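You operate a simulated robot arm through the tools that you are given. There is no shell and no other tool.

You run a simulated two-armed robot. Do the job below in one go: nothing can be reset, and whatever is moved stays where it is left.

## Task
Set the grey power supply to 7 volts, limit 2.4 amps, output off while you turn.
Fine: the output goes back on at the end.

It is judged by the outcome, as a careful person would: the job done as asked, and still so three seconds after it is handed in. It fails if anything else is knocked over, pushed out of place, dropped, spilled or broken.

## Robot
Two 7-joint arms with fingered hands on one trunk that stands fixed in place. Base frame: the origin is at the foot of the trunk, x ahead of it, y to its left, z up; the work surface is at about z = 880. Readings come in mm, degrees, newtons and seconds.
The left shoulder is at [30, 119, 1069], the right one opposite. With the tool pointing down near the work surface each hand reaches from about 380 to 780 mm from the base axis, measured 20 degrees to its own side. Payload 3.8 kg a hand.
The tool frame of a hand sits at the grasp point between the pads (the TCP): z along the fingers, y along the line on which they close. The tips reach 25 mm beyond it. The gripper opens to 88 mm; its body begins 29 mm behind the TCP. The gripper is a hand of 4 fingers: y runs from the thumb to the fingers, the wrist lies at [-13, -106, -174] in the tool frame, and closing takes about 1.5 s.
Orientation is told as [roll, pitch, yaw] about the base's x, y, z axes, in that order, counted from this pose: with the fingers straight down and the wrist toward the robot, the tool's x, y and z point along [0, 1, 0], [1, 0, 0] and [0, 0, -1] of the base frame.

## Interface
- The arms move only by the tool jog_arm. It takes "left_increments", "right_increments" or both (then of equal length, played together; a hand with none holds still); each is a list of rows, each a list of 6 numbers: the shift along the base's x, y, z in mm, then the turn, a rotation vector about the base's x, y, z in rad. In form: [[tx, ty, tz, rx, ry, rz], ...]. A call has 1 to 20 rows; each row shifts and turns the commanded pose from where the row before left it. "left_jaw" and "right_jaw" are, for a hand that has rows, the gripper command, from -1 (shut) to 1 (fully open), values between in proportion, set as the call begins (left out, the last holds). Each row takes 0.2 s and may step no farther than 50 mm and 8.6 degrees from the row before; otherwise, or with a gripper value out of range, the whole call is refused. A pose out of reach is approached as far as the arm can. The call stops where the force on the tool passes 40 N (or 10 N more than at its start, if that is more) or the arm is blocked; 0.2 s more then pass. The fingers move at their own pace (about 153 mm/s each) and stop on an object; they squeeze with about 30 N. The grip force told is the motor's: it shows also when the fingers shut on nothing. Time passes only in rows, and 0.2 s behind the last, so rows that do not move let the fingers close. It gives the time, the measured TCP pose, the force on the tool (base axes), the opening and the grip force at its end, in the units of the frame above (readings bear some noise), with the torque about the TCP (base axes, N m) and any sound that the robot's microphone picked up, and new pictures: "views" is both (left out), scene, wrist or none (wrist: the cameras of the hands that moved).
- Cameras (640 x 400 px; columns grow to the right, rows downward): "scene" is now at [62.3, -9.7, 1626.3]; the picture's right is [-0.13, -0.99, 0.00], its down [-0.67, 0.09, -0.74] and it looks along [0.73, -0.10, -0.67] (base axes); focal length 341 px, centre (320, 200). "left" rides on the left gripper at [-64, -83, -98] in its tool frame; the picture's right is [-0.62, -0.37, 0.69], its down [0.71, -0.63, 0.30] and it looks along [0.32, 0.68, 0.65] (tool axes); focal length 265 px, centre (320, 200). "right" rides on the right gripper at [64, -83, -98] in its tool frame; the picture's right is [-0.62, 0.37, -0.69], its down [-0.71, -0.63, 0.30] and it looks along [-0.32, 0.68, 0.65] (tool axes); focal length 265 px, centre (320, 200). There is no depth. A picture from a camera that has moved, and an enlarged one, comes with that camera's place and axes in the base frame and with its lens.
- lift_body(by): moves the trunk up (or, below 0, down) by that many mm; the arms and the scene camera ride with it, the base frame stays. It gives what a move gives, with no picture.
- move_fingers(index, middle, ring, thumb_bend, thumb_turn, hand): sets how far each is bent, from 0 (flat) to 100 (curled in); at 30 the hand is open as for a grip, at 70 the pads meet at the TCP. One left out holds its place. A second passes; each finger stops where it meets its share of the squeeze, and holds until it gets a number again. A gripper value or a shape takes the hand back. It gives what a move gives, with no picture; readings hold the bend of each and the force on the fingers (four entries, about 0 where the hand has none), thumb and palm. thumb_turn goes from beside the hand (0) to across from the fingers (100), as for a grip.
- grasp_type(shape, hand): the hand has 4 fingers and takes this shape, open, in about a second: jaw (thumb against the fingers, like two jaws); tri (thumb and two fingers); tip (a fingertip pinch); poke (one finger out to press); point (the index stretched); flat (the hand flat); cup (the hand cupped); fist (a fist). The gripper value then closes the fingers along that shape, each until it touches; the sizes above hold for jaw. It gives what a move gives, with no picture.
- pan_tilt(pan, tilt): turns the head with the scene camera to pan (to the left, within 120 degrees either way) and tilt (down, from -29 to 69), counted from straight ahead of the robot. It gives what a move gives, and a new picture of the scene camera.
- zoom(camera, box): a new picture of the part [left, top, right, bottom] of that camera's present view, enlarged. No time passes.
- sign_off(): hands the job in; it is judged then, once.

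Places have to be worked out from the pictures, the camera data and where the tool is seen. Open the grippers and draw the arms clear of the work before you hand the job in, unless the task says otherwise.

The tools are called after "Emit:" as name(argument=value, ...) on one line, values as JSON. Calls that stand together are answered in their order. jog_arm: Moves the arms, as the interface text tells. Its arguments: {"type":"object","properties":{"left_increments":{"type":"array","items":{"type":"array","items":{"type":"number"}}},"left_jaw":{"type":"number"},"right_increments":{"type":"array","items":{"type":"array","items":{"type":"number"}}},"right_jaw":{"type":"number"},"views":{"type":"string","enum":["both","scene","wrist","none"]}},"required":[]} The other tools are called the same way: lift_body (by) moves the trunk up or down; grasp_type (shape, hand) gives the hand a shape; move_fingers (index, middle, ring, thumb_bend, thumb_turn, hand) moves the fingers one by one; pan_tilt (pan, tilt) turns the head that bears the scene camera; zoom (camera, box) takes an enlarged picture of a part of a camera's view; sign_off () hands the job in.

At the start:

```text
time_s: 0.0
left_position: [482.5, 115.0, 1159.4]
left_tcp_rot: [-0.1, 0.1, -0.1]
left_wrist_force: [0.0, 0.5, -0.3]
left_wrist_torque: [0.04, -0.01, 0.0]
left_opening: 87.6
left_gripper_force: 0.0
left_shape: jaw
left_bend: [30.0, 30.0, 30.0, 30.0, 98.0]
left_finger forces: [0.1, 0.0, 0.0, 0.0, 0.0, 0.0]
right_position: [551.7, -260.6, 1139.3]
right_tcp_rot: [0.0, -0.1, -0.1]
right_wrist_force: [0.1, -0.1, 0.0]
right_wrist_torque: [0.0, -0.01, -0.02]
right_opening: 87.5
right_gripper_force: 0.0
right_shape: jaw
right_bend: [30.0, 30.0, 30.0, 30.0, 98.0]
right_finger forces: [0.0, 0.0, 0.0, 0.0, 0.0, 0.0]
trunk travel left (down, up): [-225.0, 365.0]
head pan, tilt (commanded): [-7.6, 42.4]
```

scene: 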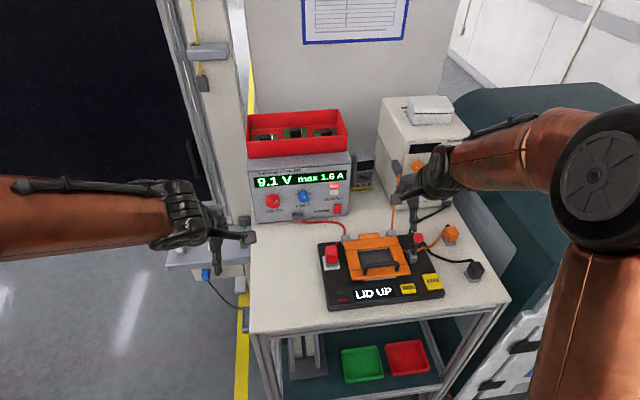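
right: 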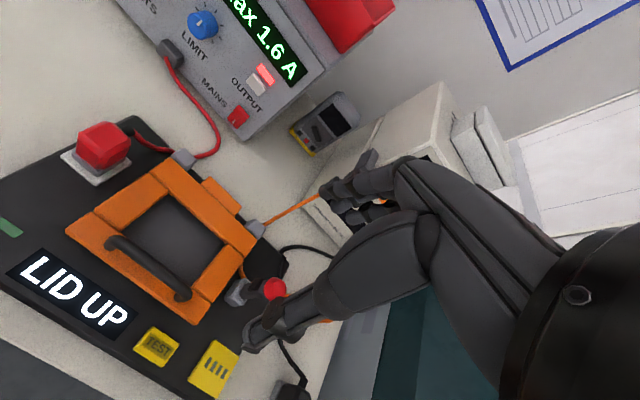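
left: 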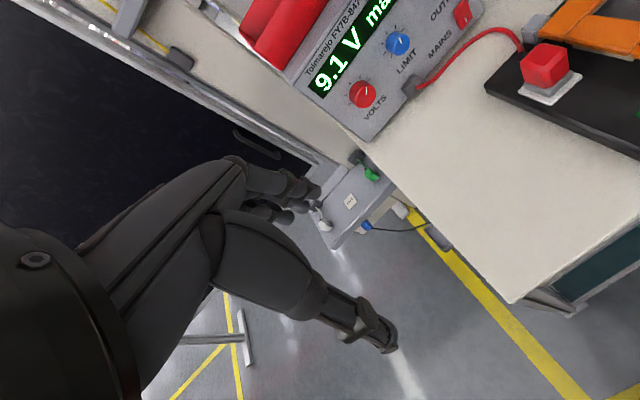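

The power supply stands at the back left of the bench, showing 9.1 V and max 1.6 A, with a red VOLTS knob, a blue LIMIT knob, an OUTPUT button with a lamp and a MAINS switch. I zoom in to read the panel and locate the controls.

Emit:
zoom(camera="scene", box=[230, 100, 390, 250])

Emit:
zoom(camera="right", box=[140, 0, 340, 160])

Emit:
zoom(camera="left", box=[280, 0, 520, 150])

```text
2.67 times, centred on (310, 175) of scene
camera zoom: at [62.3, -9.7, 1626.3], right [-0.13, -0.99, 0.0], down [-0.67, 0.09, -0.74], along [0.73, -0.1, -0.67], focal length 910 px, centre (347, 267)
```

zoom: 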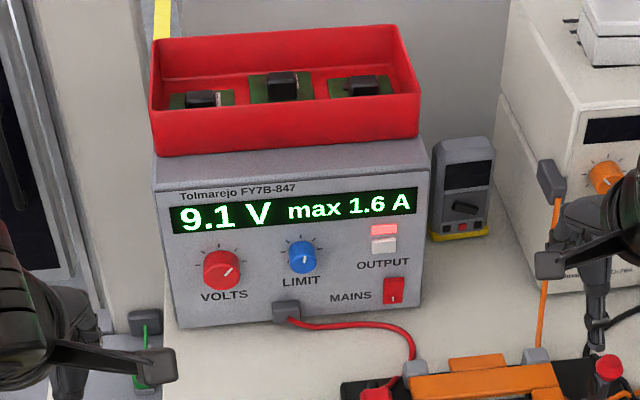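

```text
2.50 times, centred on (240, 80) of right
camera zoom: at [469.0, -196.9, 1237.3], right [0.37, -0.62, 0.69], down [-0.63, -0.71, -0.3], along [0.68, -0.32, -0.65], focal length 664 px, centre (520, 500)
```

zoom: 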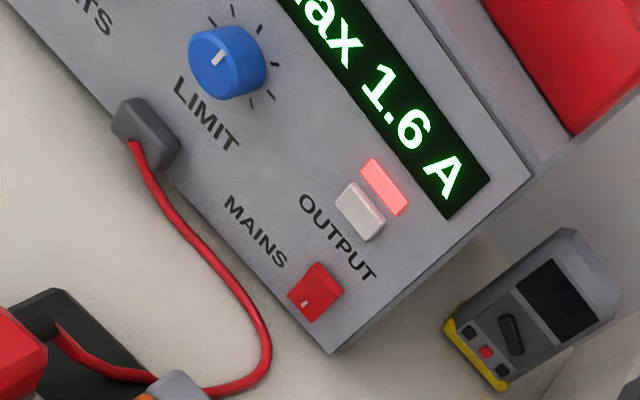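

```text
2.67 times, centred on (400, 75) of left
camera zoom: at [398.3, 51.5, 1258.5], right [-0.37, -0.62, -0.69], down [-0.63, 0.71, -0.3], along [0.68, 0.32, -0.65], focal length 708 px, centre (107, 533)
```

zoom: 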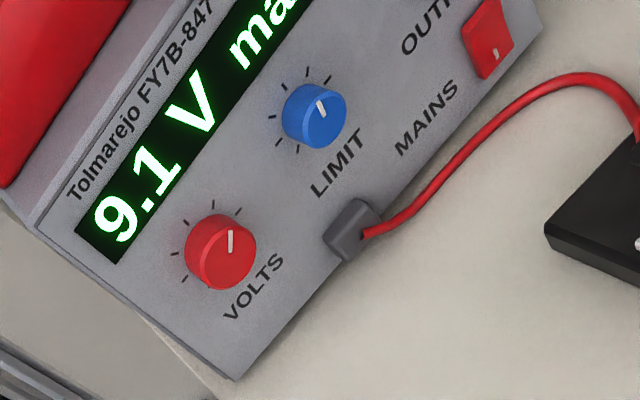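

The three views agree on rough places (base frame): panel front near x=792, VOLTS knob about [770, 25, 986], LIMIT about [770, -58, 991], OUTPUT button about [785, -146, 987], MAINS about [787, -159, 917]. I shape the right hand for poking where it is, clear of everything, to learn where the fingertip sits.

Emit:
grasp_type(shape="poke", hand="right")

Emit:
zoom(camera="right", box=[0, 0, 640, 400])

Emit:
zoom(camera="scene", box=[360, 80, 560, 240])

```text
time_s: 0.9
left_position: [481.4, 115.5, 1159.0]
left_tcp_rot: [0.1, 0.0, 0.0]
left_wrist_force: [0.7, -0.8, -0.6]
left_wrist_torque: [-0.05, 0.0, 0.01]
left_opening: 87.8
left_gripper_force: 0.1
left_shape: jaw
left_bend: [30.0, 30.0, 30.0, 30.0, 98.0]
left_finger forces: [0.1, 0.0, 0.0, 0.0, 0.1, 0.1]
right_position: [551.4, -260.7, 1138.5]
right_tcp_rot: [0.0, 0.0, 0.0]
right_wrist_force: [0.0, -0.2, 0.6]
right_wrist_torque: [-0.01, 0.03, 0.03]
right_opening: 0.0
right_gripper_force: 0.0
right_shape: poke
right_bend: [70.0, 70.0, 99.0, 100.0, 100.0]
right_finger forces: [0.0, 0.0, 0.1, 0.0, 0.0, 0.1]
trunk travel left (down, up): [-225.0, 365.0]
head pan, tilt (commanded): [-7.6, 42.4]
```

```text
1.00 times, centred on (320, 200) of right (not enlarged: the box is as wide or as high as the picture)
camera zoom: at [469.0, -196.9, 1237.3], right [0.37, -0.62, 0.69], down [-0.63, -0.71, -0.3], along [0.68, -0.32, -0.65], focal length 265 px, centre (320, 200)
```

zoom: 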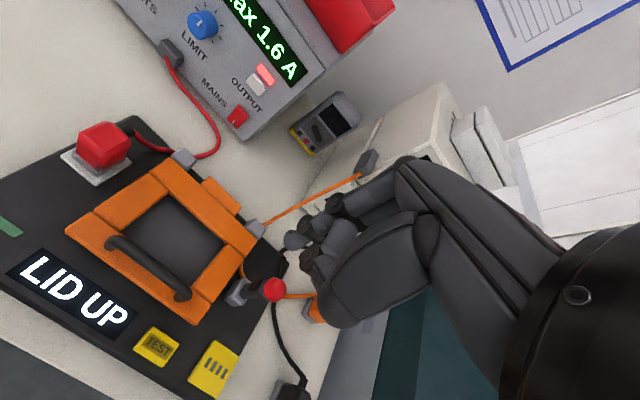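

```text
2.50 times, centred on (460, 160) of scene
camera zoom: at [62.3, -9.7, 1626.3], right [-0.13, -0.99, 0.0], down [-0.67, 0.09, -0.74], along [0.73, -0.1, -0.67], focal length 853 px, centre (-30, 300)
```

zoom: 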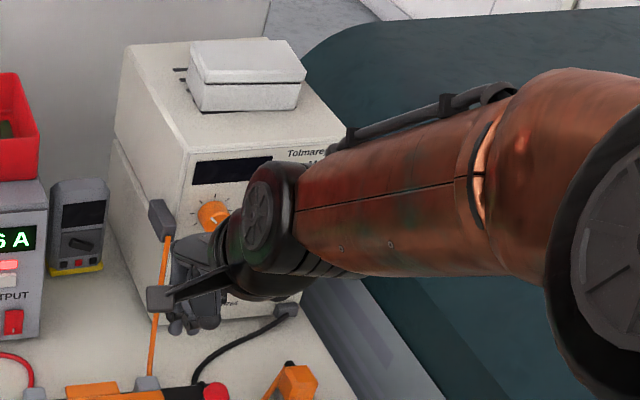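

In the poke shape the protruding fingertip shows near (295, 242) in the right wrist view, which is about where tool point [0, 0, 25] projects. I zoom in to fix it better.

Emit:
zoom(camera="right", box=[250, 180, 410, 300])

```text
3.33 times, centred on (330, 240) of right
camera zoom: at [469.0, -196.9, 1237.3], right [0.37, -0.62, 0.69], down [-0.63, -0.71, -0.3], along [0.68, -0.32, -0.65], focal length 885 px, centre (287, 67)
```

zoom: 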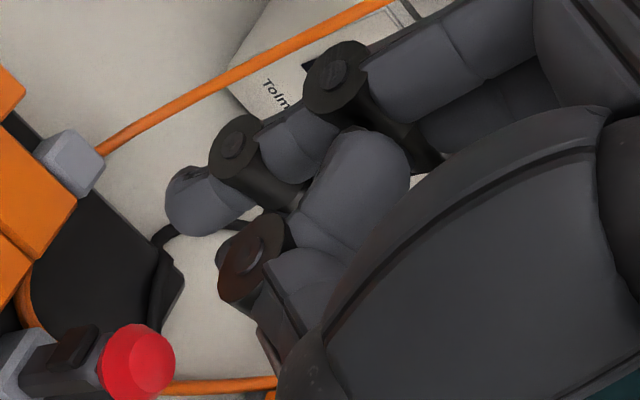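

The poking fingertip sits at about tool [5, 3, 25]. Next I turn the right hand so its fingers point forward (+x) with the wrist to the left, drawing it gently toward a place well in front of and above the panel.

Emit:
jog_arm(right_increments=[[3.5, 8, -3, 0.0862, -0.0862, -0.0862], [3.5, 8, -3, 0.0862, -0.0862, -0.0862], [3.5, 8, -3, 0.0862, -0.0862, -0.0862], [3.5, 8, -3, 0.0862, -0.0862, -0.0862], [3.5, 8, -3, 0.0862, -0.0862, -0.0862], [3.5, 8, -3, 0.0862, -0.0862, -0.0862], [3.5, 8, -3, 0.0862, -0.0862, -0.0862], [3.5, 8, -3, 0.0862, -0.0862, -0.0862], [3.5, 8, -3, 0.0862, -0.0862, -0.0862], [3.5, 8, -3, 0.0862, -0.0862, -0.0862], [3.5, 8, -3, 0.0862, -0.0862, -0.0862], [3.5, 8, -3, 0.0862, -0.0862, -0.0862], [3.5, 8, -3, 0.0862, -0.0862, -0.0862], [3.5, 8, -3, 0.0862, -0.0862, -0.0862]])

```text
time_s: 3.9
left_position: [482.4, 115.8, 1158.8]
left_tcp_rot: [0.0, -0.1, 0.0]
left_wrist_force: [0.7, -0.4, 0.6]
left_wrist_torque: [0.0, 0.01, 0.01]
left_opening: 87.7
left_gripper_force: 0.2
left_shape: jaw
left_bend: [30.0, 30.0, 30.0, 30.0, 98.0]
left_finger forces: [0.1, 0.1, 0.0, 0.0, 0.0, 0.1]
right_position: [601.3, -148.3, 1096.3]
right_tcp_rot: [89.9, 0.0, -90.0]
right_wrist_force: [0.1, 0.0, -0.5]
right_wrist_torque: [0.01, -0.03, 0.02]
right_opening: 0.1
right_gripper_force: 0.1
right_shape: poke
right_bend: [70.0, 70.0, 99.0, 100.0, 100.0]
right_finger forces: [0.0, 0.0, 0.0, 0.0, 0.0, 0.1]
trunk travel left (down, up): [-225.0, 365.0]
head pan, tilt (commanded): [-7.6, 42.4]
camera scene: at [62.9, -9.0, 1626.2], right [-0.13, -0.99, 0.0], down [-0.67, 0.09, -0.74], along [0.73, -0.1, -0.67], focal length 341 px, centre (320, 200)
camera right: at [503.4, -65.5, 1161.2], right [-0.69, -0.37, -0.62], down [0.3, 0.63, -0.72], along [0.65, -0.68, -0.32], focal length 265 px, centre (320, 200)
```

scene: 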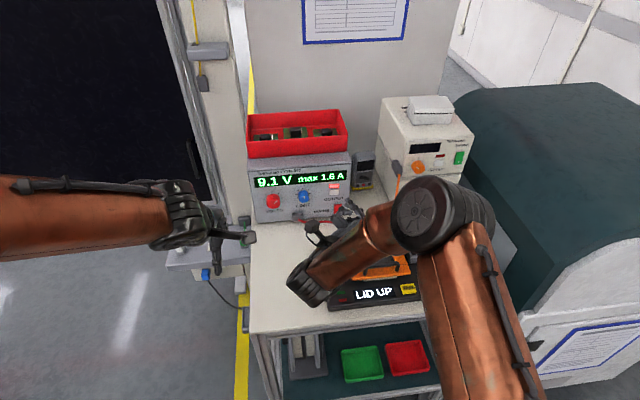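
right: 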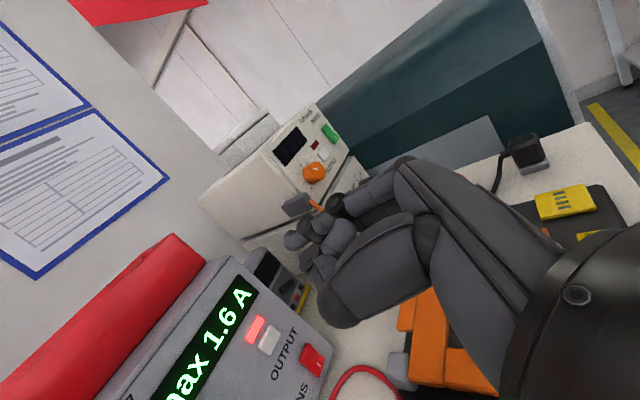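

The turn went well; the button re-measures at about [785, -147, 987] from the new wrist view. I now roll the hand 40° so the wrist rides higher over the fixture's red stop button, and come to about 60 mm in front of the panel.

Emit:
jog_arm(right_increments=[[10, 1, -4, 0.14, 0, 0], [20, 1, -16, 0.14, 0, 0], [20, 1, -25, 0.14, 0, 0], [25, 2, -30, 0.14, 0, 0], [25, 2, -37, 0.14, 0, 0]])

```text
time_s: 5.1
left_position: [483.8, 114.9, 1159.6]
left_tcp_rot: [0.0, 0.1, -0.1]
left_wrist_force: [0.4, 0.1, 0.2]
left_wrist_torque: [0.01, 0.0, 0.03]
left_opening: 87.6
left_gripper_force: 0.1
left_shape: jaw
left_bend: [30.0, 30.0, 30.0, 30.0, 98.0]
left_finger forces: [0.1, 0.0, 0.0, 0.0, 0.1, 0.0]
right_position: [701.9, -141.1, 984.2]
right_tcp_rot: [89.9, 40.1, -89.9]
right_wrist_force: [0.0, 0.1, 0.8]
right_wrist_torque: [0.0, 0.02, -0.04]
right_opening: 0.0
right_gripper_force: 0.0
right_shape: poke
right_bend: [70.0, 70.0, 99.0, 100.0, 100.0]
right_finger forces: [0.0, 0.1, 0.1, 0.1, 0.1, 0.0]
trunk travel left (down, up): [-225.0, 365.0]
head pan, tilt (commanded): [-7.6, 42.4]
camera scene: at [63.3, -9.7, 1626.2], right [-0.13, -0.99, 0.0], down [-0.67, 0.09, -0.74], along [0.73, -0.1, -0.67], focal length 341 px, centre (320, 200)
camera right: at [604.0, -119.7, 1087.6], right [-0.69, 0.12, -0.71], down [0.3, 0.94, -0.14], along [0.65, -0.31, -0.69], focal length 265 px, centre (320, 200)
```

scene: 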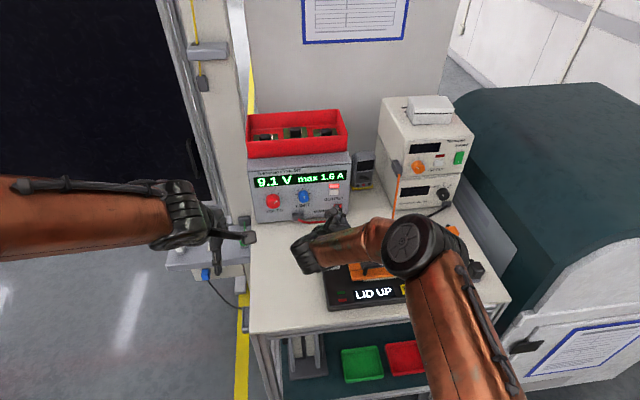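
right: 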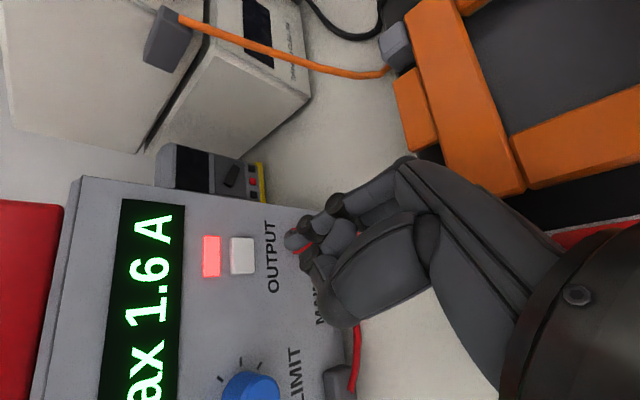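

The fingertip measures at about [727, -148, 983] and the button at about [784, -148, 987]. I raise by 3 mm and close in to roughly 15 mm from the button, checking by the wrist camera.

Emit:
jog_arm(right_increments=[[10, 0, 3, 0, 0, 0], [15, 0, 0, 0, 0, 0], [15, 0, 0, 0, 0, 0]], views="wrist")

Emit:
zoom(camera="right", box=[190, 180, 350, 300])

Emit:
zoom(camera="scene", box=[230, 130, 390, 250])

```text
time_s: 5.9
left_position: [482.7, 116.3, 1158.3]
left_tcp_rot: [0.0, 0.1, 0.0]
left_wrist_force: [0.1, 0.6, 1.1]
left_wrist_torque: [0.0, -0.02, -0.02]
left_opening: 87.5
left_gripper_force: 0.0
left_shape: jaw
left_bend: [30.0, 30.0, 30.0, 30.0, 98.0]
left_finger forces: [0.0, 0.1, 0.0, 0.1, 0.0, 0.0]
right_position: [741.2, -140.8, 986.5]
right_tcp_rot: [89.9, 40.0, -90.0]
right_wrist_force: [0.7, 1.1, -0.3]
right_wrist_torque: [0.06, -0.01, 0.01]
right_opening: 0.1
right_gripper_force: 0.1
right_shape: poke
right_bend: [70.0, 70.0, 99.0, 100.0, 100.0]
right_finger forces: [0.0, 0.0, 0.0, 0.0, 0.0, 0.0]
trunk travel left (down, up): [-225.0, 365.0]
head pan, tilt (commanded): [-7.6, 42.4]
camera right: at [643.2, -119.9, 1090.2], right [-0.69, 0.11, -0.71], down [0.3, 0.94, -0.14], along [0.65, -0.31, -0.69], focal length 265 px, centre (320, 200)
```

right: 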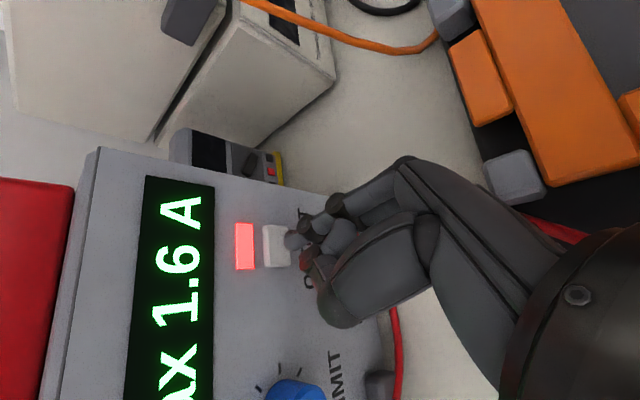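

```text
3.33 times, centred on (270, 240) of right
camera zoom: at [643.2, -119.9, 1090.2], right [-0.69, 0.11, -0.71], down [0.3, 0.94, -0.14], along [0.65, -0.31, -0.69], focal length 885 px, centre (487, 67)
```

zoom: 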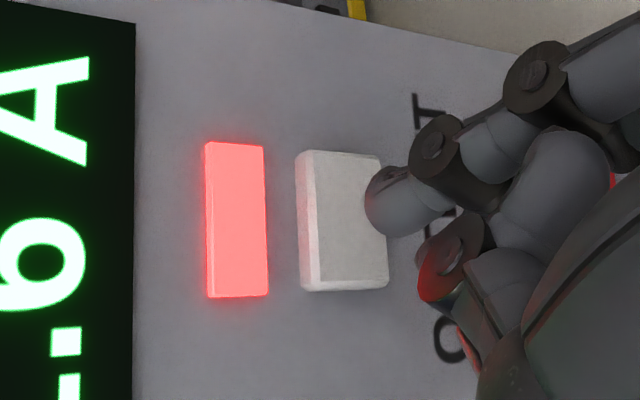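

```text
3.33 times, centred on (310, 190) of scene
camera zoom: at [62.7, -9.5, 1626.2], right [-0.13, -0.99, 0.0], down [-0.67, 0.09, -0.74], along [0.73, -0.1, -0.67], focal length 1138 px, centre (353, 233)
```

zoom: 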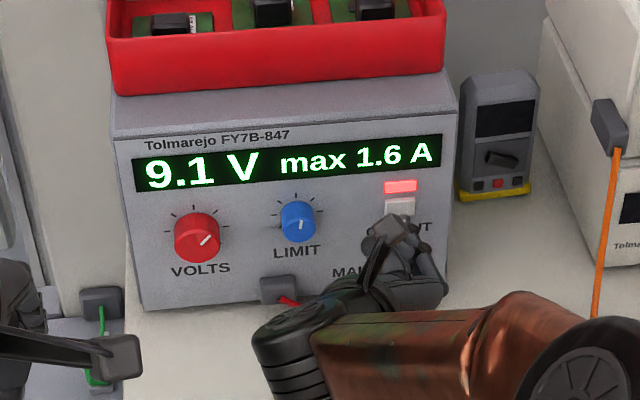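

The fingertip is lined up with the button centre once advanced about 15 mm (projection check matches). I advance in small steps toward contact, watching the force.

Emit:
jog_arm(right_increments=[[5, 0, 0, 0, 0, 0], [4, 0, 0, 0, 0, 0], [3, 0, 0, 0, 0, 0]], views="wrist")

Emit:
zoom(camera="right", box=[190, 180, 350, 300])

```text
time_s: 6.7
left_position: [482.6, 114.6, 1159.1]
left_tcp_rot: [0.0, -0.1, -0.1]
left_wrist_force: [0.2, -0.2, -0.5]
left_wrist_torque: [0.02, 0.01, 0.01]
left_opening: 87.5
left_gripper_force: 0.0
left_shape: jaw
left_bend: [30.0, 30.0, 30.0, 30.0, 98.0]
left_finger forces: [0.0, 0.0, 0.0, 0.1, 0.0, 0.1]
right_position: [752.3, -140.3, 987.7]
right_tcp_rot: [89.8, 40.1, -89.9]
right_wrist_force: [0.1, 0.1, 0.8]
right_wrist_torque: [0.01, -0.02, 0.0]
right_opening: 0.0
right_gripper_force: 0.2
right_shape: poke
right_bend: [70.0, 70.0, 99.0, 100.0, 100.0]
right_finger forces: [0.0, 0.0, 0.1, 0.0, 0.0, 0.1]
trunk travel left (down, up): [-225.0, 365.0]
head pan, tilt (commanded): [-7.6, 42.4]
camera right: at [654.9, -119.4, 1090.5], right [-0.69, 0.11, -0.71], down [0.3, 0.94, -0.14], along [0.65, -0.31, -0.69], focal length 265 px, centre (320, 200)
```

right: 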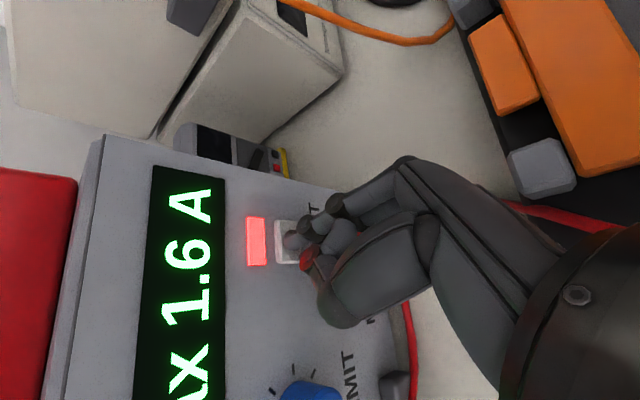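

```text
3.33 times, centred on (270, 240) of right
camera zoom: at [654.9, -119.4, 1090.5], right [-0.69, 0.11, -0.71], down [0.3, 0.94, -0.14], along [0.65, -0.31, -0.69], focal length 885 px, centre (487, 67)
```

zoom: 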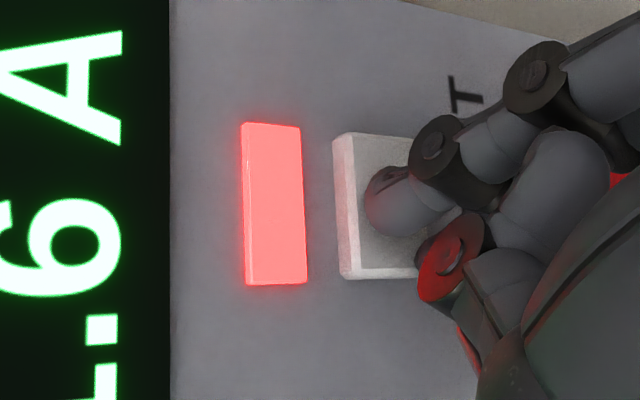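

The tip now overlaps the button face with no force yet. I press on in 2 mm steps.

Emit:
jog_arm(right_increments=[[2, 0, 0, 0, 0, 0], [2, 0, 0, 0, 0, 0]], views="wrist")

```text
time_s: 7.3
left_position: [481.2, 114.8, 1159.7]
left_tcp_rot: [0.0, 0.1, 0.0]
left_wrist_force: [-0.4, 1.1, 0.5]
left_wrist_torque: [0.02, -0.01, 0.0]
left_opening: 87.3
left_gripper_force: 0.1
left_shape: jaw
left_bend: [30.0, 30.0, 30.0, 30.0, 98.0]
left_finger forces: [0.1, 0.1, 0.0, 0.0, 0.0, 0.0]
right_position: [756.7, -140.2, 987.2]
right_tcp_rot: [89.9, 40.0, -89.8]
right_wrist_force: [-1.6, -0.3, -0.8]
right_wrist_torque: [0.02, 0.02, 0.01]
right_opening: 0.0
right_gripper_force: 0.2
right_shape: poke
right_bend: [70.0, 70.0, 99.0, 100.0, 100.0]
right_finger forces: [0.0, 2.3, 0.0, 0.0, 0.1, 0.0]
trunk travel left (down, up): [-225.0, 365.0]
head pan, tilt (commanded): [-7.6, 42.4]
heard: click
camera right: at [658.6, -120.0, 1090.8], right [-0.69, 0.11, -0.71], down [0.3, 0.94, -0.14], along [0.65, -0.31, -0.69], focal length 265 px, centre (320, 200)
```

right: 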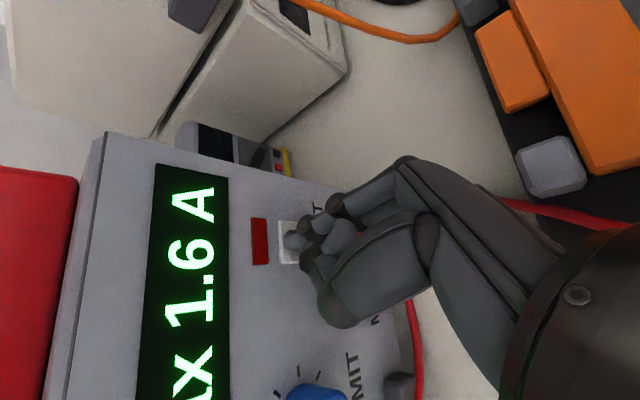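

The button clicked and the lamp went dark (contact at TCP x≈757, about 2 N), so the output is off. I back straight out and verify on the scene camera.

Emit:
jog_arm(right_increments=[[-5, 0, 0, 0, 0, 0], [-20, 0, 0, 0, 0, 0], [-30, 0, 0, 0, 0, 0], [-25, 10, 10, 0, 0, 0]], views="scene")

Emit:
zoom(camera="scene", box=[230, 130, 390, 250])

Emit:
grasp_type(shape="tri", hand="right")

Emit:
zoom(camera="right", box=[0, 0, 640, 400])

Emit:
zoom(camera="right", box=[220, 100, 460, 350])

```text
time_s: 8.3
left_position: [481.1, 114.1, 1160.4]
left_tcp_rot: [0.0, 0.0, -0.1]
left_wrist_force: [-0.4, 0.1, -0.6]
left_wrist_torque: [-0.01, 0.0, 0.02]
left_opening: 87.3
left_gripper_force: 0.0
left_shape: jaw
left_bend: [30.0, 30.0, 30.0, 30.0, 98.0]
left_finger forces: [0.2, 0.0, 0.0, 0.0, 0.0, 0.0]
right_position: [678.0, -131.8, 997.2]
right_tcp_rot: [90.1, 39.9, -89.8]
right_wrist_force: [1.4, -0.3, 1.8]
right_wrist_torque: [0.01, 0.1, 0.05]
right_opening: 0.0
right_gripper_force: 0.0
right_shape: poke
right_bend: [70.0, 70.0, 99.0, 100.0, 100.0]
right_finger forces: [0.0, 0.0, 0.1, 0.0, 0.0, 3.4]
trunk travel left (down, up): [-225.0, 365.0]
head pan, tilt (commanded): [-7.6, 42.4]
camera scene: at [62.2, -9.3, 1626.3], right [-0.13, -0.99, 0.0], down [-0.67, 0.09, -0.74], along [0.73, -0.1, -0.67], focal length 341 px, centre (320, 200)
```

scene: 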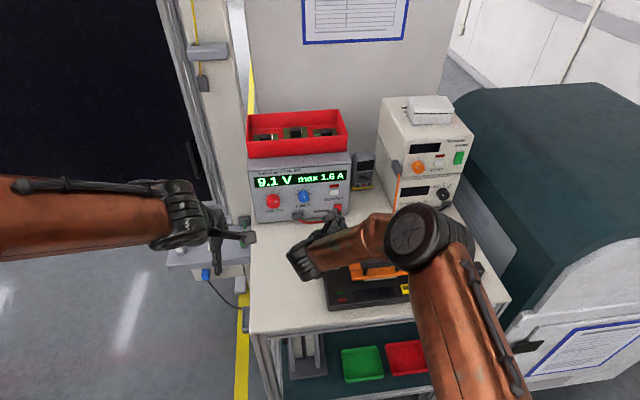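

```text
3.33 times, centred on (310, 190) of scene
camera zoom: at [62.2, -9.3, 1626.3], right [-0.13, -0.99, 0.0], down [-0.67, 0.09, -0.74], along [0.73, -0.1, -0.67], focal length 1138 px, centre (353, 233)
```

zoom: 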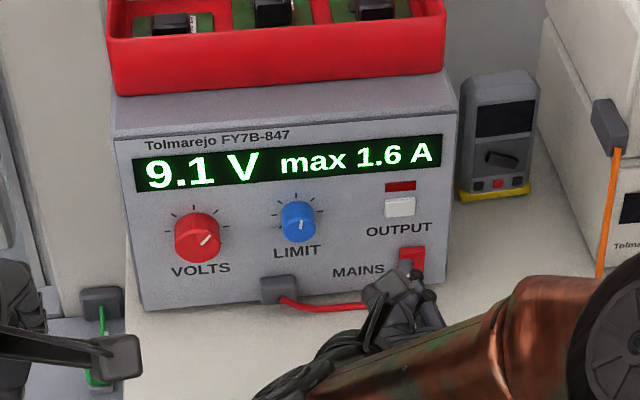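

```text
time_s: 9.2
left_position: [481.9, 115.1, 1160.9]
left_tcp_rot: [0.0, -0.1, 0.0]
left_wrist_force: [-0.4, 1.2, 0.4]
left_wrist_torque: [0.02, 0.03, -0.02]
left_opening: 87.7
left_gripper_force: 0.0
left_shape: jaw
left_bend: [30.0, 30.0, 30.0, 30.0, 98.0]
left_finger forces: [0.0, 0.0, 0.0, 0.0, 0.0, 0.0]
right_position: [677.5, -132.6, 998.3]
right_tcp_rot: [90.1, 40.0, -89.9]
right_wrist_force: [2.1, -1.5, 5.1]
right_wrist_torque: [-0.04, 0.31, 0.06]
right_opening: 88.1
right_gripper_force: 0.1
right_shape: tri
right_bend: [30.0, 30.0, 99.0, 30.0, 98.0]
right_finger forces: [0.0, 0.0, 0.0, 0.1, 0.1, 6.6]
trunk travel left (down, up): [-225.0, 365.0]
head pan, tilt (commanded): [-7.6, 42.4]
```

```text
1.00 times, centred on (320, 200) of right (not enlarged: the box is as wide or as high as the picture)
camera zoom: at [578.9, -111.1, 1100.4], right [-0.69, 0.11, -0.71], down [0.3, 0.94, -0.14], along [0.66, -0.31, -0.69], focal length 265 px, centre (320, 200)
```

zoom: 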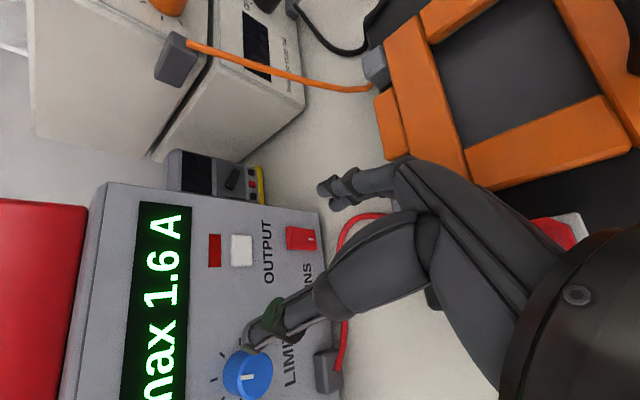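

```text
1.60 times, centred on (340, 225) of right
camera zoom: at [578.9, -111.1, 1100.4], right [-0.69, 0.11, -0.71], down [0.3, 0.94, -0.14], along [0.66, -0.31, -0.69], focal length 425 px, centre (288, 160)
```

zoom: 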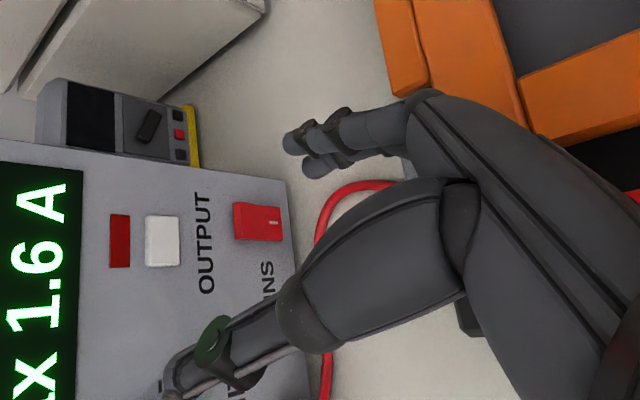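

The palm now reads 6.6 N and the wrist 5 N upward: the underside of the hand is resting on the fixture's red stop button. I lift straight up at once.

Emit:
jog_arm(right_increments=[[0, 0, 10, 0, 0, 0], [0, 0, 20, 0, 0, 0], [0, 0, 30, 0, 0, 0]], views="both")

Emit:
zoom(camera="scene", box=[300, 200, 460, 320])

```text
time_s: 10.0
left_position: [482.2, 115.9, 1160.5]
left_tcp_rot: [0.0, 0.0, 0.1]
left_wrist_force: [-0.3, 0.4, -0.6]
left_wrist_torque: [-0.02, 0.03, 0.0]
left_opening: 87.9
left_gripper_force: 0.1
left_shape: jaw
left_bend: [30.0, 30.0, 30.0, 30.0, 98.0]
left_finger forces: [0.0, 0.1, 0.0, 0.0, 0.0, 0.0]
right_position: [677.7, -129.7, 1057.6]
right_tcp_rot: [89.9, 39.9, -90.0]
right_wrist_force: [0.2, -0.7, -1.1]
right_wrist_torque: [0.02, 0.0, -0.01]
right_opening: 87.8
right_gripper_force: 0.1
right_shape: tri
right_bend: [30.0, 30.0, 99.0, 30.0, 98.0]
right_finger forces: [0.1, 0.0, 0.0, 0.1, 0.0, 0.1]
trunk travel left (down, up): [-225.0, 365.0]
head pan, tilt (commanded): [-7.6, 42.4]
camera scene: at [61.7, -9.4, 1626.3], right [-0.13, -0.99, 0.0], down [-0.67, 0.09, -0.74], along [0.73, -0.1, -0.67], focal length 341 px, centre (320, 200)
camera right: at [579.6, -109.8, 1160.9], right [-0.69, 0.11, -0.71], down [0.3, 0.94, -0.14], along [0.65, -0.31, -0.69], focal length 265 px, centre (320, 200)
```

scene: 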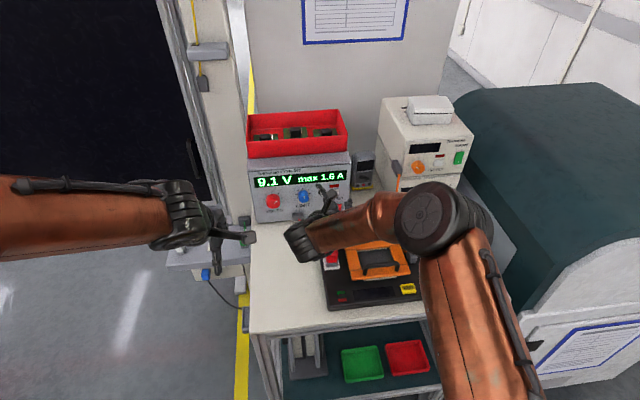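
right: 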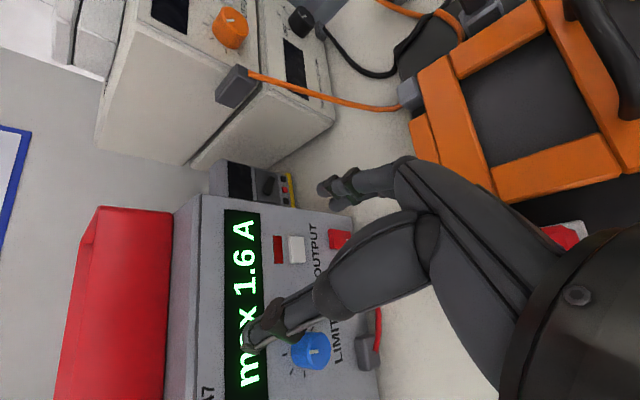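

```text
3.33 times, centred on (380, 260) of scene
camera zoom: at [61.7, -9.4, 1626.3], right [-0.13, -0.99, 0.0], down [-0.67, 0.09, -0.74], along [0.73, -0.1, -0.67], focal length 1138 px, centre (120, 0)
```

zoom: 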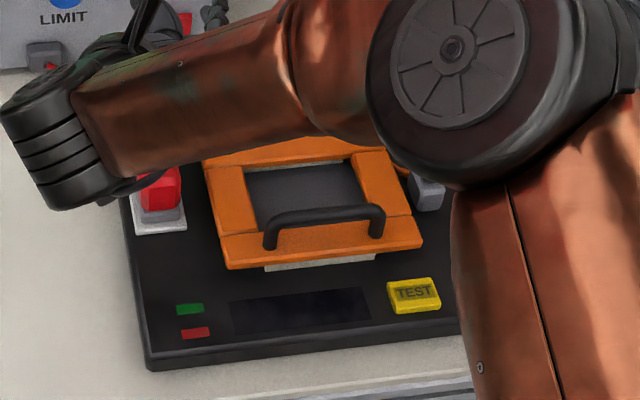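

Forces are back to zero after lifting; no extra click was heard, and the fixture's display went dark together with the output (it's fed by the red lead), which I'll recheck at the end. I shift the hand left to face the LIMIT knob, staying high, with the fingers partly closed, and check the stop button.

Emit:
jog_arm(right_increments=[[0, 24, 0, 0, 0, 0], [4, 24, 0, 0, 0, 0], [8, 24, -10, 0, 0, 0]], right_jaw=0.3, views="both")

Emit:
zoom(camera="scene", box=[300, 200, 460, 320])

Emit:
zoom(camera="right", box=[200, 130, 440, 330])

Emit:
zoom(camera="left", box=[440, 0, 640, 160])

```text
time_s: 10.8
left_position: [481.8, 116.8, 1159.5]
left_tcp_rot: [0.0, 0.0, 0.0]
left_wrist_force: [-0.3, 0.4, -0.6]
left_wrist_torque: [0.02, 0.01, -0.01]
left_opening: 87.7
left_gripper_force: 0.0
left_shape: jaw
left_bend: [30.0, 30.0, 30.0, 30.0, 98.0]
left_finger forces: [0.1, 0.1, 0.0, 0.1, 0.0, 0.0]
right_position: [691.6, -59.3, 1047.8]
right_tcp_rot: [89.9, 39.8, -89.9]
right_wrist_force: [-0.2, 0.4, 0.5]
right_wrist_torque: [0.01, 0.0, -0.01]
right_opening: 57.6
right_gripper_force: 0.0
right_shape: tri
right_bend: [73.0, 39.0, 99.0, 61.0, 100.0]
right_finger forces: [0.0, 0.1, 0.1, 0.1, 0.0, 0.0]
trunk travel left (down, up): [-225.0, 365.0]
head pan, tilt (commanded): [-7.6, 42.4]
camera scene: at [62.9, -8.6, 1626.2], right [-0.13, -0.99, 0.0], down [-0.67, 0.09, -0.74], along [0.73, -0.1, -0.67], focal length 341 px, centre (320, 200)
camera right: at [592.4, -37.9, 1151.0], right [-0.69, 0.11, -0.71], down [0.3, 0.94, -0.14], along [0.65, -0.31, -0.69], focal length 265 px, centre (320, 200)
```

scene: 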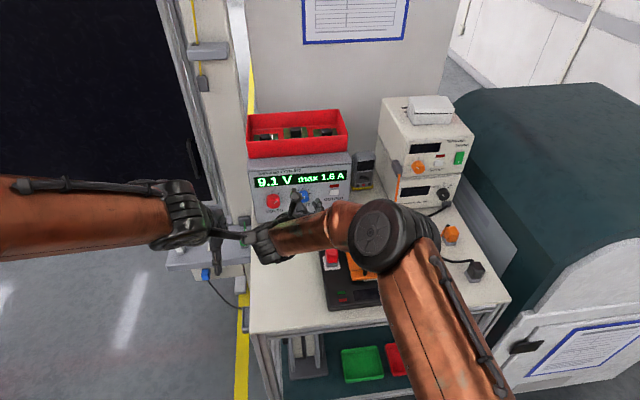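
right: 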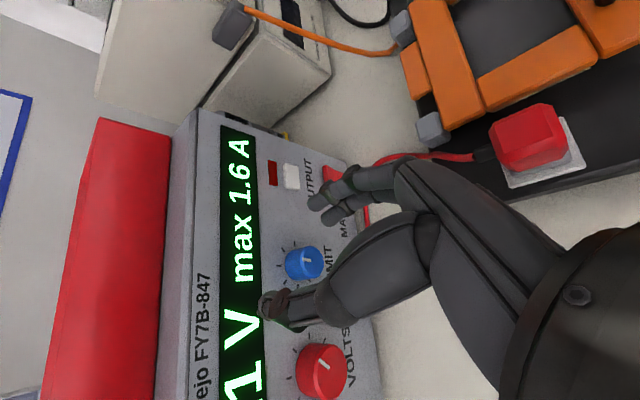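

```text
3.33 times, centred on (380, 260) of scene
camera zoom: at [62.9, -8.6, 1626.2], right [-0.13, -0.99, 0.0], down [-0.67, 0.09, -0.74], along [0.73, -0.1, -0.67], focal length 1138 px, centre (120, 0)
```

zoom: 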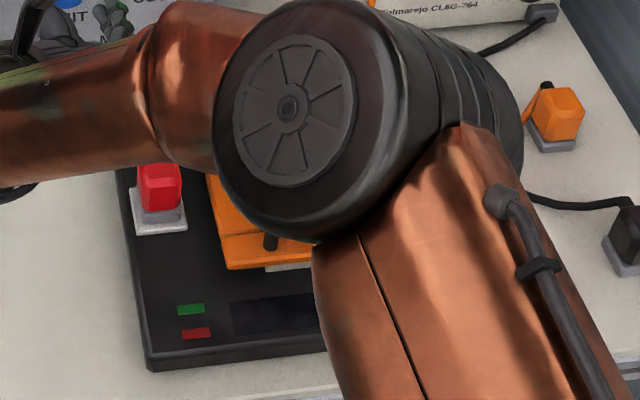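

```text
2.00 times, centred on (320, 230) of right
camera zoom: at [592.4, -37.9, 1151.0], right [-0.69, 0.11, -0.71], down [0.3, 0.94, -0.14], along [0.65, -0.31, -0.69], focal length 531 px, centre (320, 140)
```

zoom: 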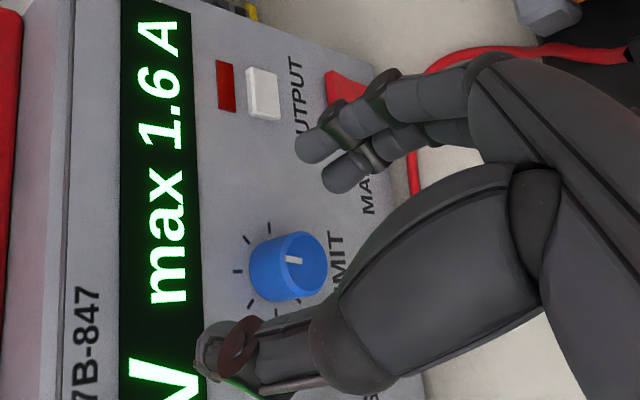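

```text
2.50 times, centred on (540, 80) of left
camera zoom: at [398.8, 52.3, 1258.3], right [-0.37, -0.62, -0.69], down [-0.63, 0.71, -0.3], along [0.68, 0.32, -0.65], focal length 664 px, centre (-230, 500)
```

zoom: 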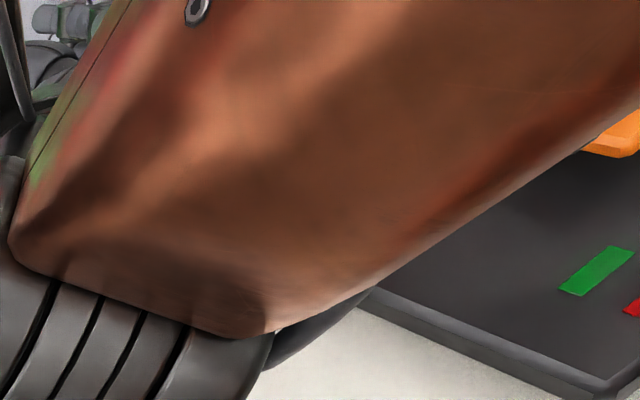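

The stop button's cap still stands up over its white base, as at the start. I lift the left hand away from the right wrist and bring the right hand down to the LIMIT knob's height about 55 mm in front of it, to measure the knob closely.

Emit:
jog_arm(left_increments=[[-15, 10, 25, 0, 0, 0], [-15, 10, 25, 0, 0, 0], [-15, 10, 25, 0, 0, 0], [-15, 10, 25, 0, 0, 0]], right_increments=[[2, 0, -14, 0, 0, 0], [4, 0, -14, 0, 0, 0], [8, 0, -15, 0, 0, 0], [10, 0, -14, 0, 0, 0]], views="both")

Emit:
zoom(camera="right", box=[200, 130, 440, 330])

Emit:
zoom(camera="scene", box=[230, 130, 390, 250])

```text
time_s: 11.8
left_position: [421.7, 156.2, 1259.6]
left_tcp_rot: [0.0, 0.0, 0.0]
left_wrist_force: [-0.1, -0.4, 0.4]
left_wrist_torque: [0.02, 0.01, 0.0]
left_opening: 87.2
left_gripper_force: 0.1
left_shape: jaw
left_bend: [30.0, 30.0, 30.0, 30.0, 98.0]
left_finger forces: [0.1, 0.1, 0.0, 0.0, 0.1, 0.1]
right_position: [714.8, -60.4, 991.0]
right_tcp_rot: [90.0, 40.1, -89.8]
right_wrist_force: [-0.3, 0.1, -0.1]
right_wrist_torque: [0.01, -0.02, 0.01]
right_opening: 57.6
right_gripper_force: 0.0
right_shape: tri
right_bend: [73.0, 39.0, 99.0, 61.0, 100.0]
right_finger forces: [0.1, 0.0, 0.1, 0.1, 0.0, 0.0]
trunk travel left (down, up): [-225.0, 365.0]
head pan, tilt (commanded): [-7.6, 42.4]
camera scene: at [61.7, -9.1, 1626.3], right [-0.13, -0.99, 0.0], down [-0.67, 0.09, -0.74], along [0.73, -0.1, -0.67], focal length 341 px, centre (320, 200)
camera right: at [615.8, -38.9, 1094.1], right [-0.69, 0.11, -0.71], down [0.3, 0.94, -0.14], along [0.65, -0.31, -0.69], focal length 265 px, centre (320, 200)
camera left: at [337.0, 92.0, 1358.3], right [-0.37, -0.62, -0.69], down [-0.63, 0.71, -0.3], along [0.68, 0.32, -0.65], focal length 265 px, centre (320, 200)
```

scene: 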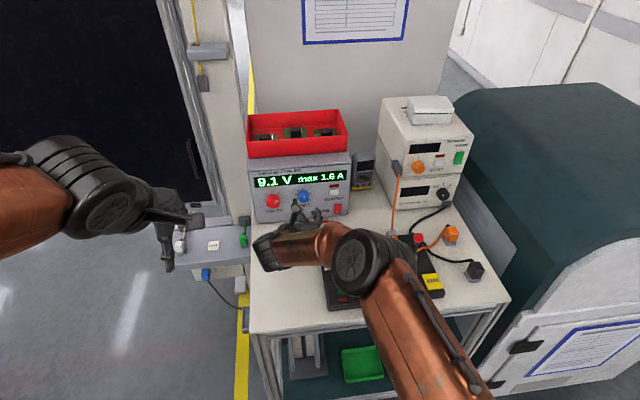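
right: 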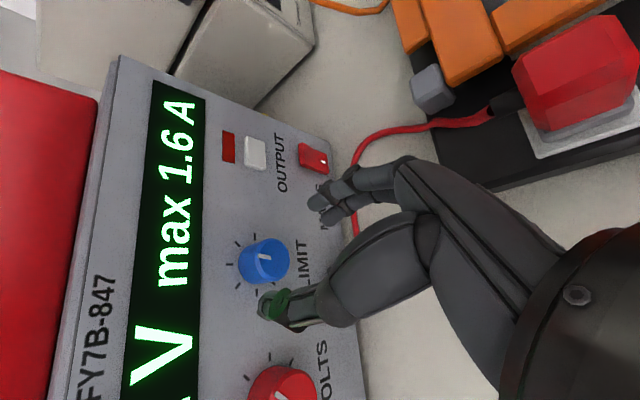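
left: 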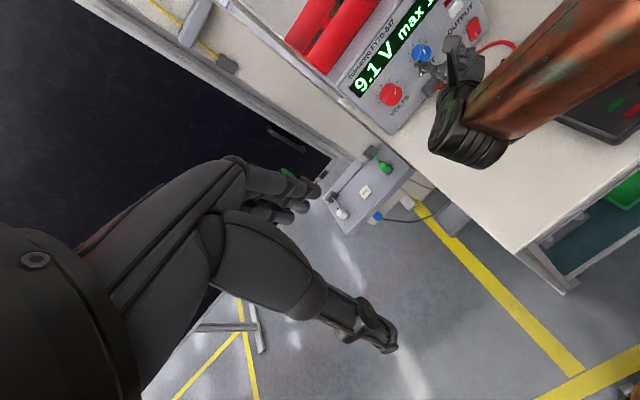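

```text
2.00 times, centred on (320, 230) of right
camera zoom: at [615.8, -38.9, 1094.1], right [-0.69, 0.11, -0.71], down [0.3, 0.94, -0.14], along [0.65, -0.31, -0.69], focal length 531 px, centre (320, 140)
```

zoom: 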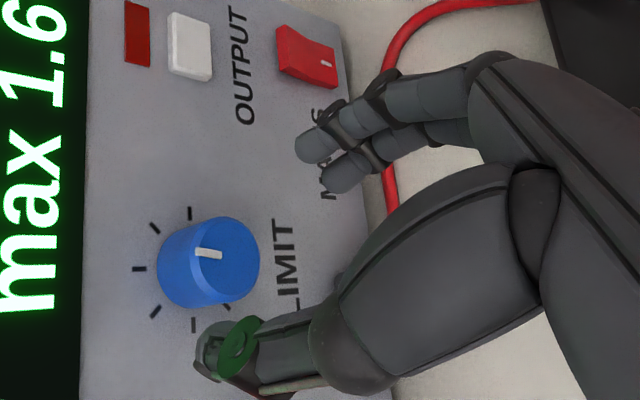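

```text
3.33 times, centred on (310, 190) of scene
camera zoom: at [61.7, -9.1, 1626.3], right [-0.13, -0.99, 0.0], down [-0.67, 0.09, -0.74], along [0.73, -0.1, -0.67], focal length 1138 px, centre (353, 233)
```

zoom: 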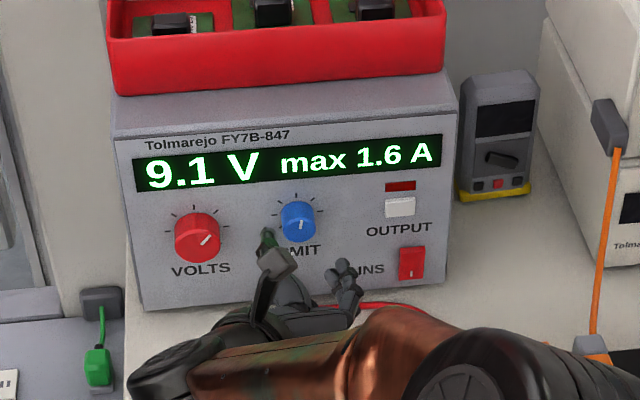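

From this view the LIMIT knob's face is at about [769, -60, 986] and the panel near x=793. I advance with the fingers straddling the knob, tips stopping short of the panel.

Emit:
jog_arm(right_increments=[[12, 0, -2, 0, 0, 0], [12, 0, -2, 0, 0, 0], [10, 0, 0, 0, 0, 0], [8, 0, 0, 0, 0, 0]], views="wrist")

Emit:
zoom(camera="right", box=[200, 130, 440, 330])

Emit:
zoom(camera="scene", box=[250, 150, 370, 240])

```text
time_s: 12.8
left_position: [422.1, 156.1, 1259.6]
left_tcp_rot: [0.0, -0.1, 0.0]
left_wrist_force: [-0.2, 0.4, -0.1]
left_wrist_torque: [0.01, -0.02, -0.02]
left_opening: 87.6
left_gripper_force: 0.1
left_shape: jaw
left_bend: [30.0, 30.0, 30.0, 30.0, 98.0]
left_finger forces: [0.0, 0.1, 0.0, 0.0, 0.0, 0.0]
right_position: [755.7, -57.9, 986.9]
right_tcp_rot: [90.0, 40.1, -89.8]
right_wrist_force: [0.8, 0.1, 0.5]
right_wrist_torque: [-0.02, 0.0, -0.03]
right_opening: 57.6
right_gripper_force: 0.0
right_shape: tri
right_bend: [73.0, 39.0, 99.0, 61.0, 100.0]
right_finger forces: [0.1, 0.0, 0.0, 0.0, 0.1, 0.0]
trunk travel left (down, up): [-225.0, 365.0]
head pan, tilt (commanded): [-7.6, 42.4]
camera right: at [657.5, -36.9, 1090.3], right [-0.69, 0.11, -0.71], down [0.3, 0.94, -0.14], along [0.65, -0.31, -0.69], focal length 265 px, centre (320, 200)
```

right: 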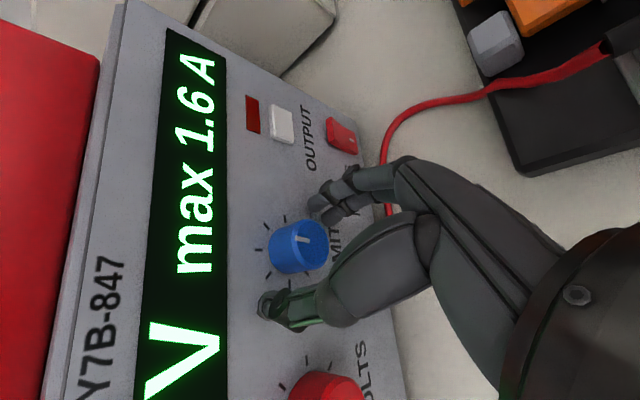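

```text
2.00 times, centred on (320, 230) of right
camera zoom: at [657.5, -36.9, 1090.3], right [-0.69, 0.11, -0.71], down [0.3, 0.94, -0.14], along [0.65, -0.31, -0.69], focal length 531 px, centre (320, 140)
```

zoom: 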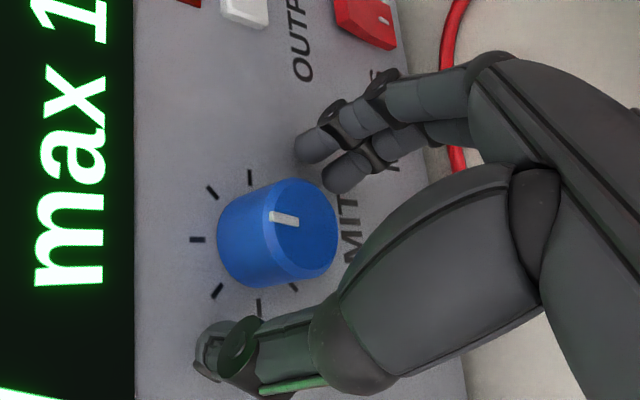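

```text
4.44 times, centred on (310, 195) of scene
camera zoom: at [62.5, -9.4, 1626.2], right [-0.13, -0.99, 0.0], down [-0.67, 0.09, -0.74], along [0.73, -0.1, -0.67], focal length 1517 px, centre (364, 222)
```

zoom: 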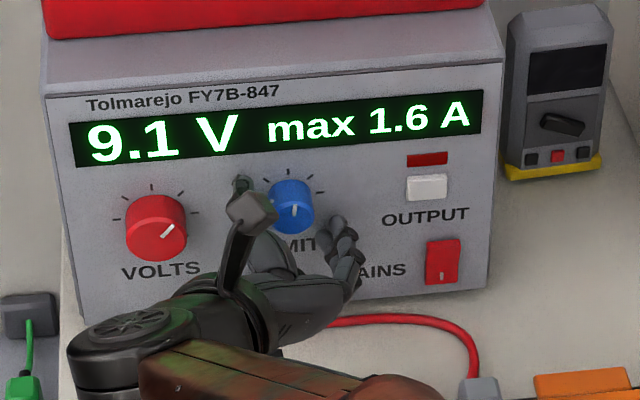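

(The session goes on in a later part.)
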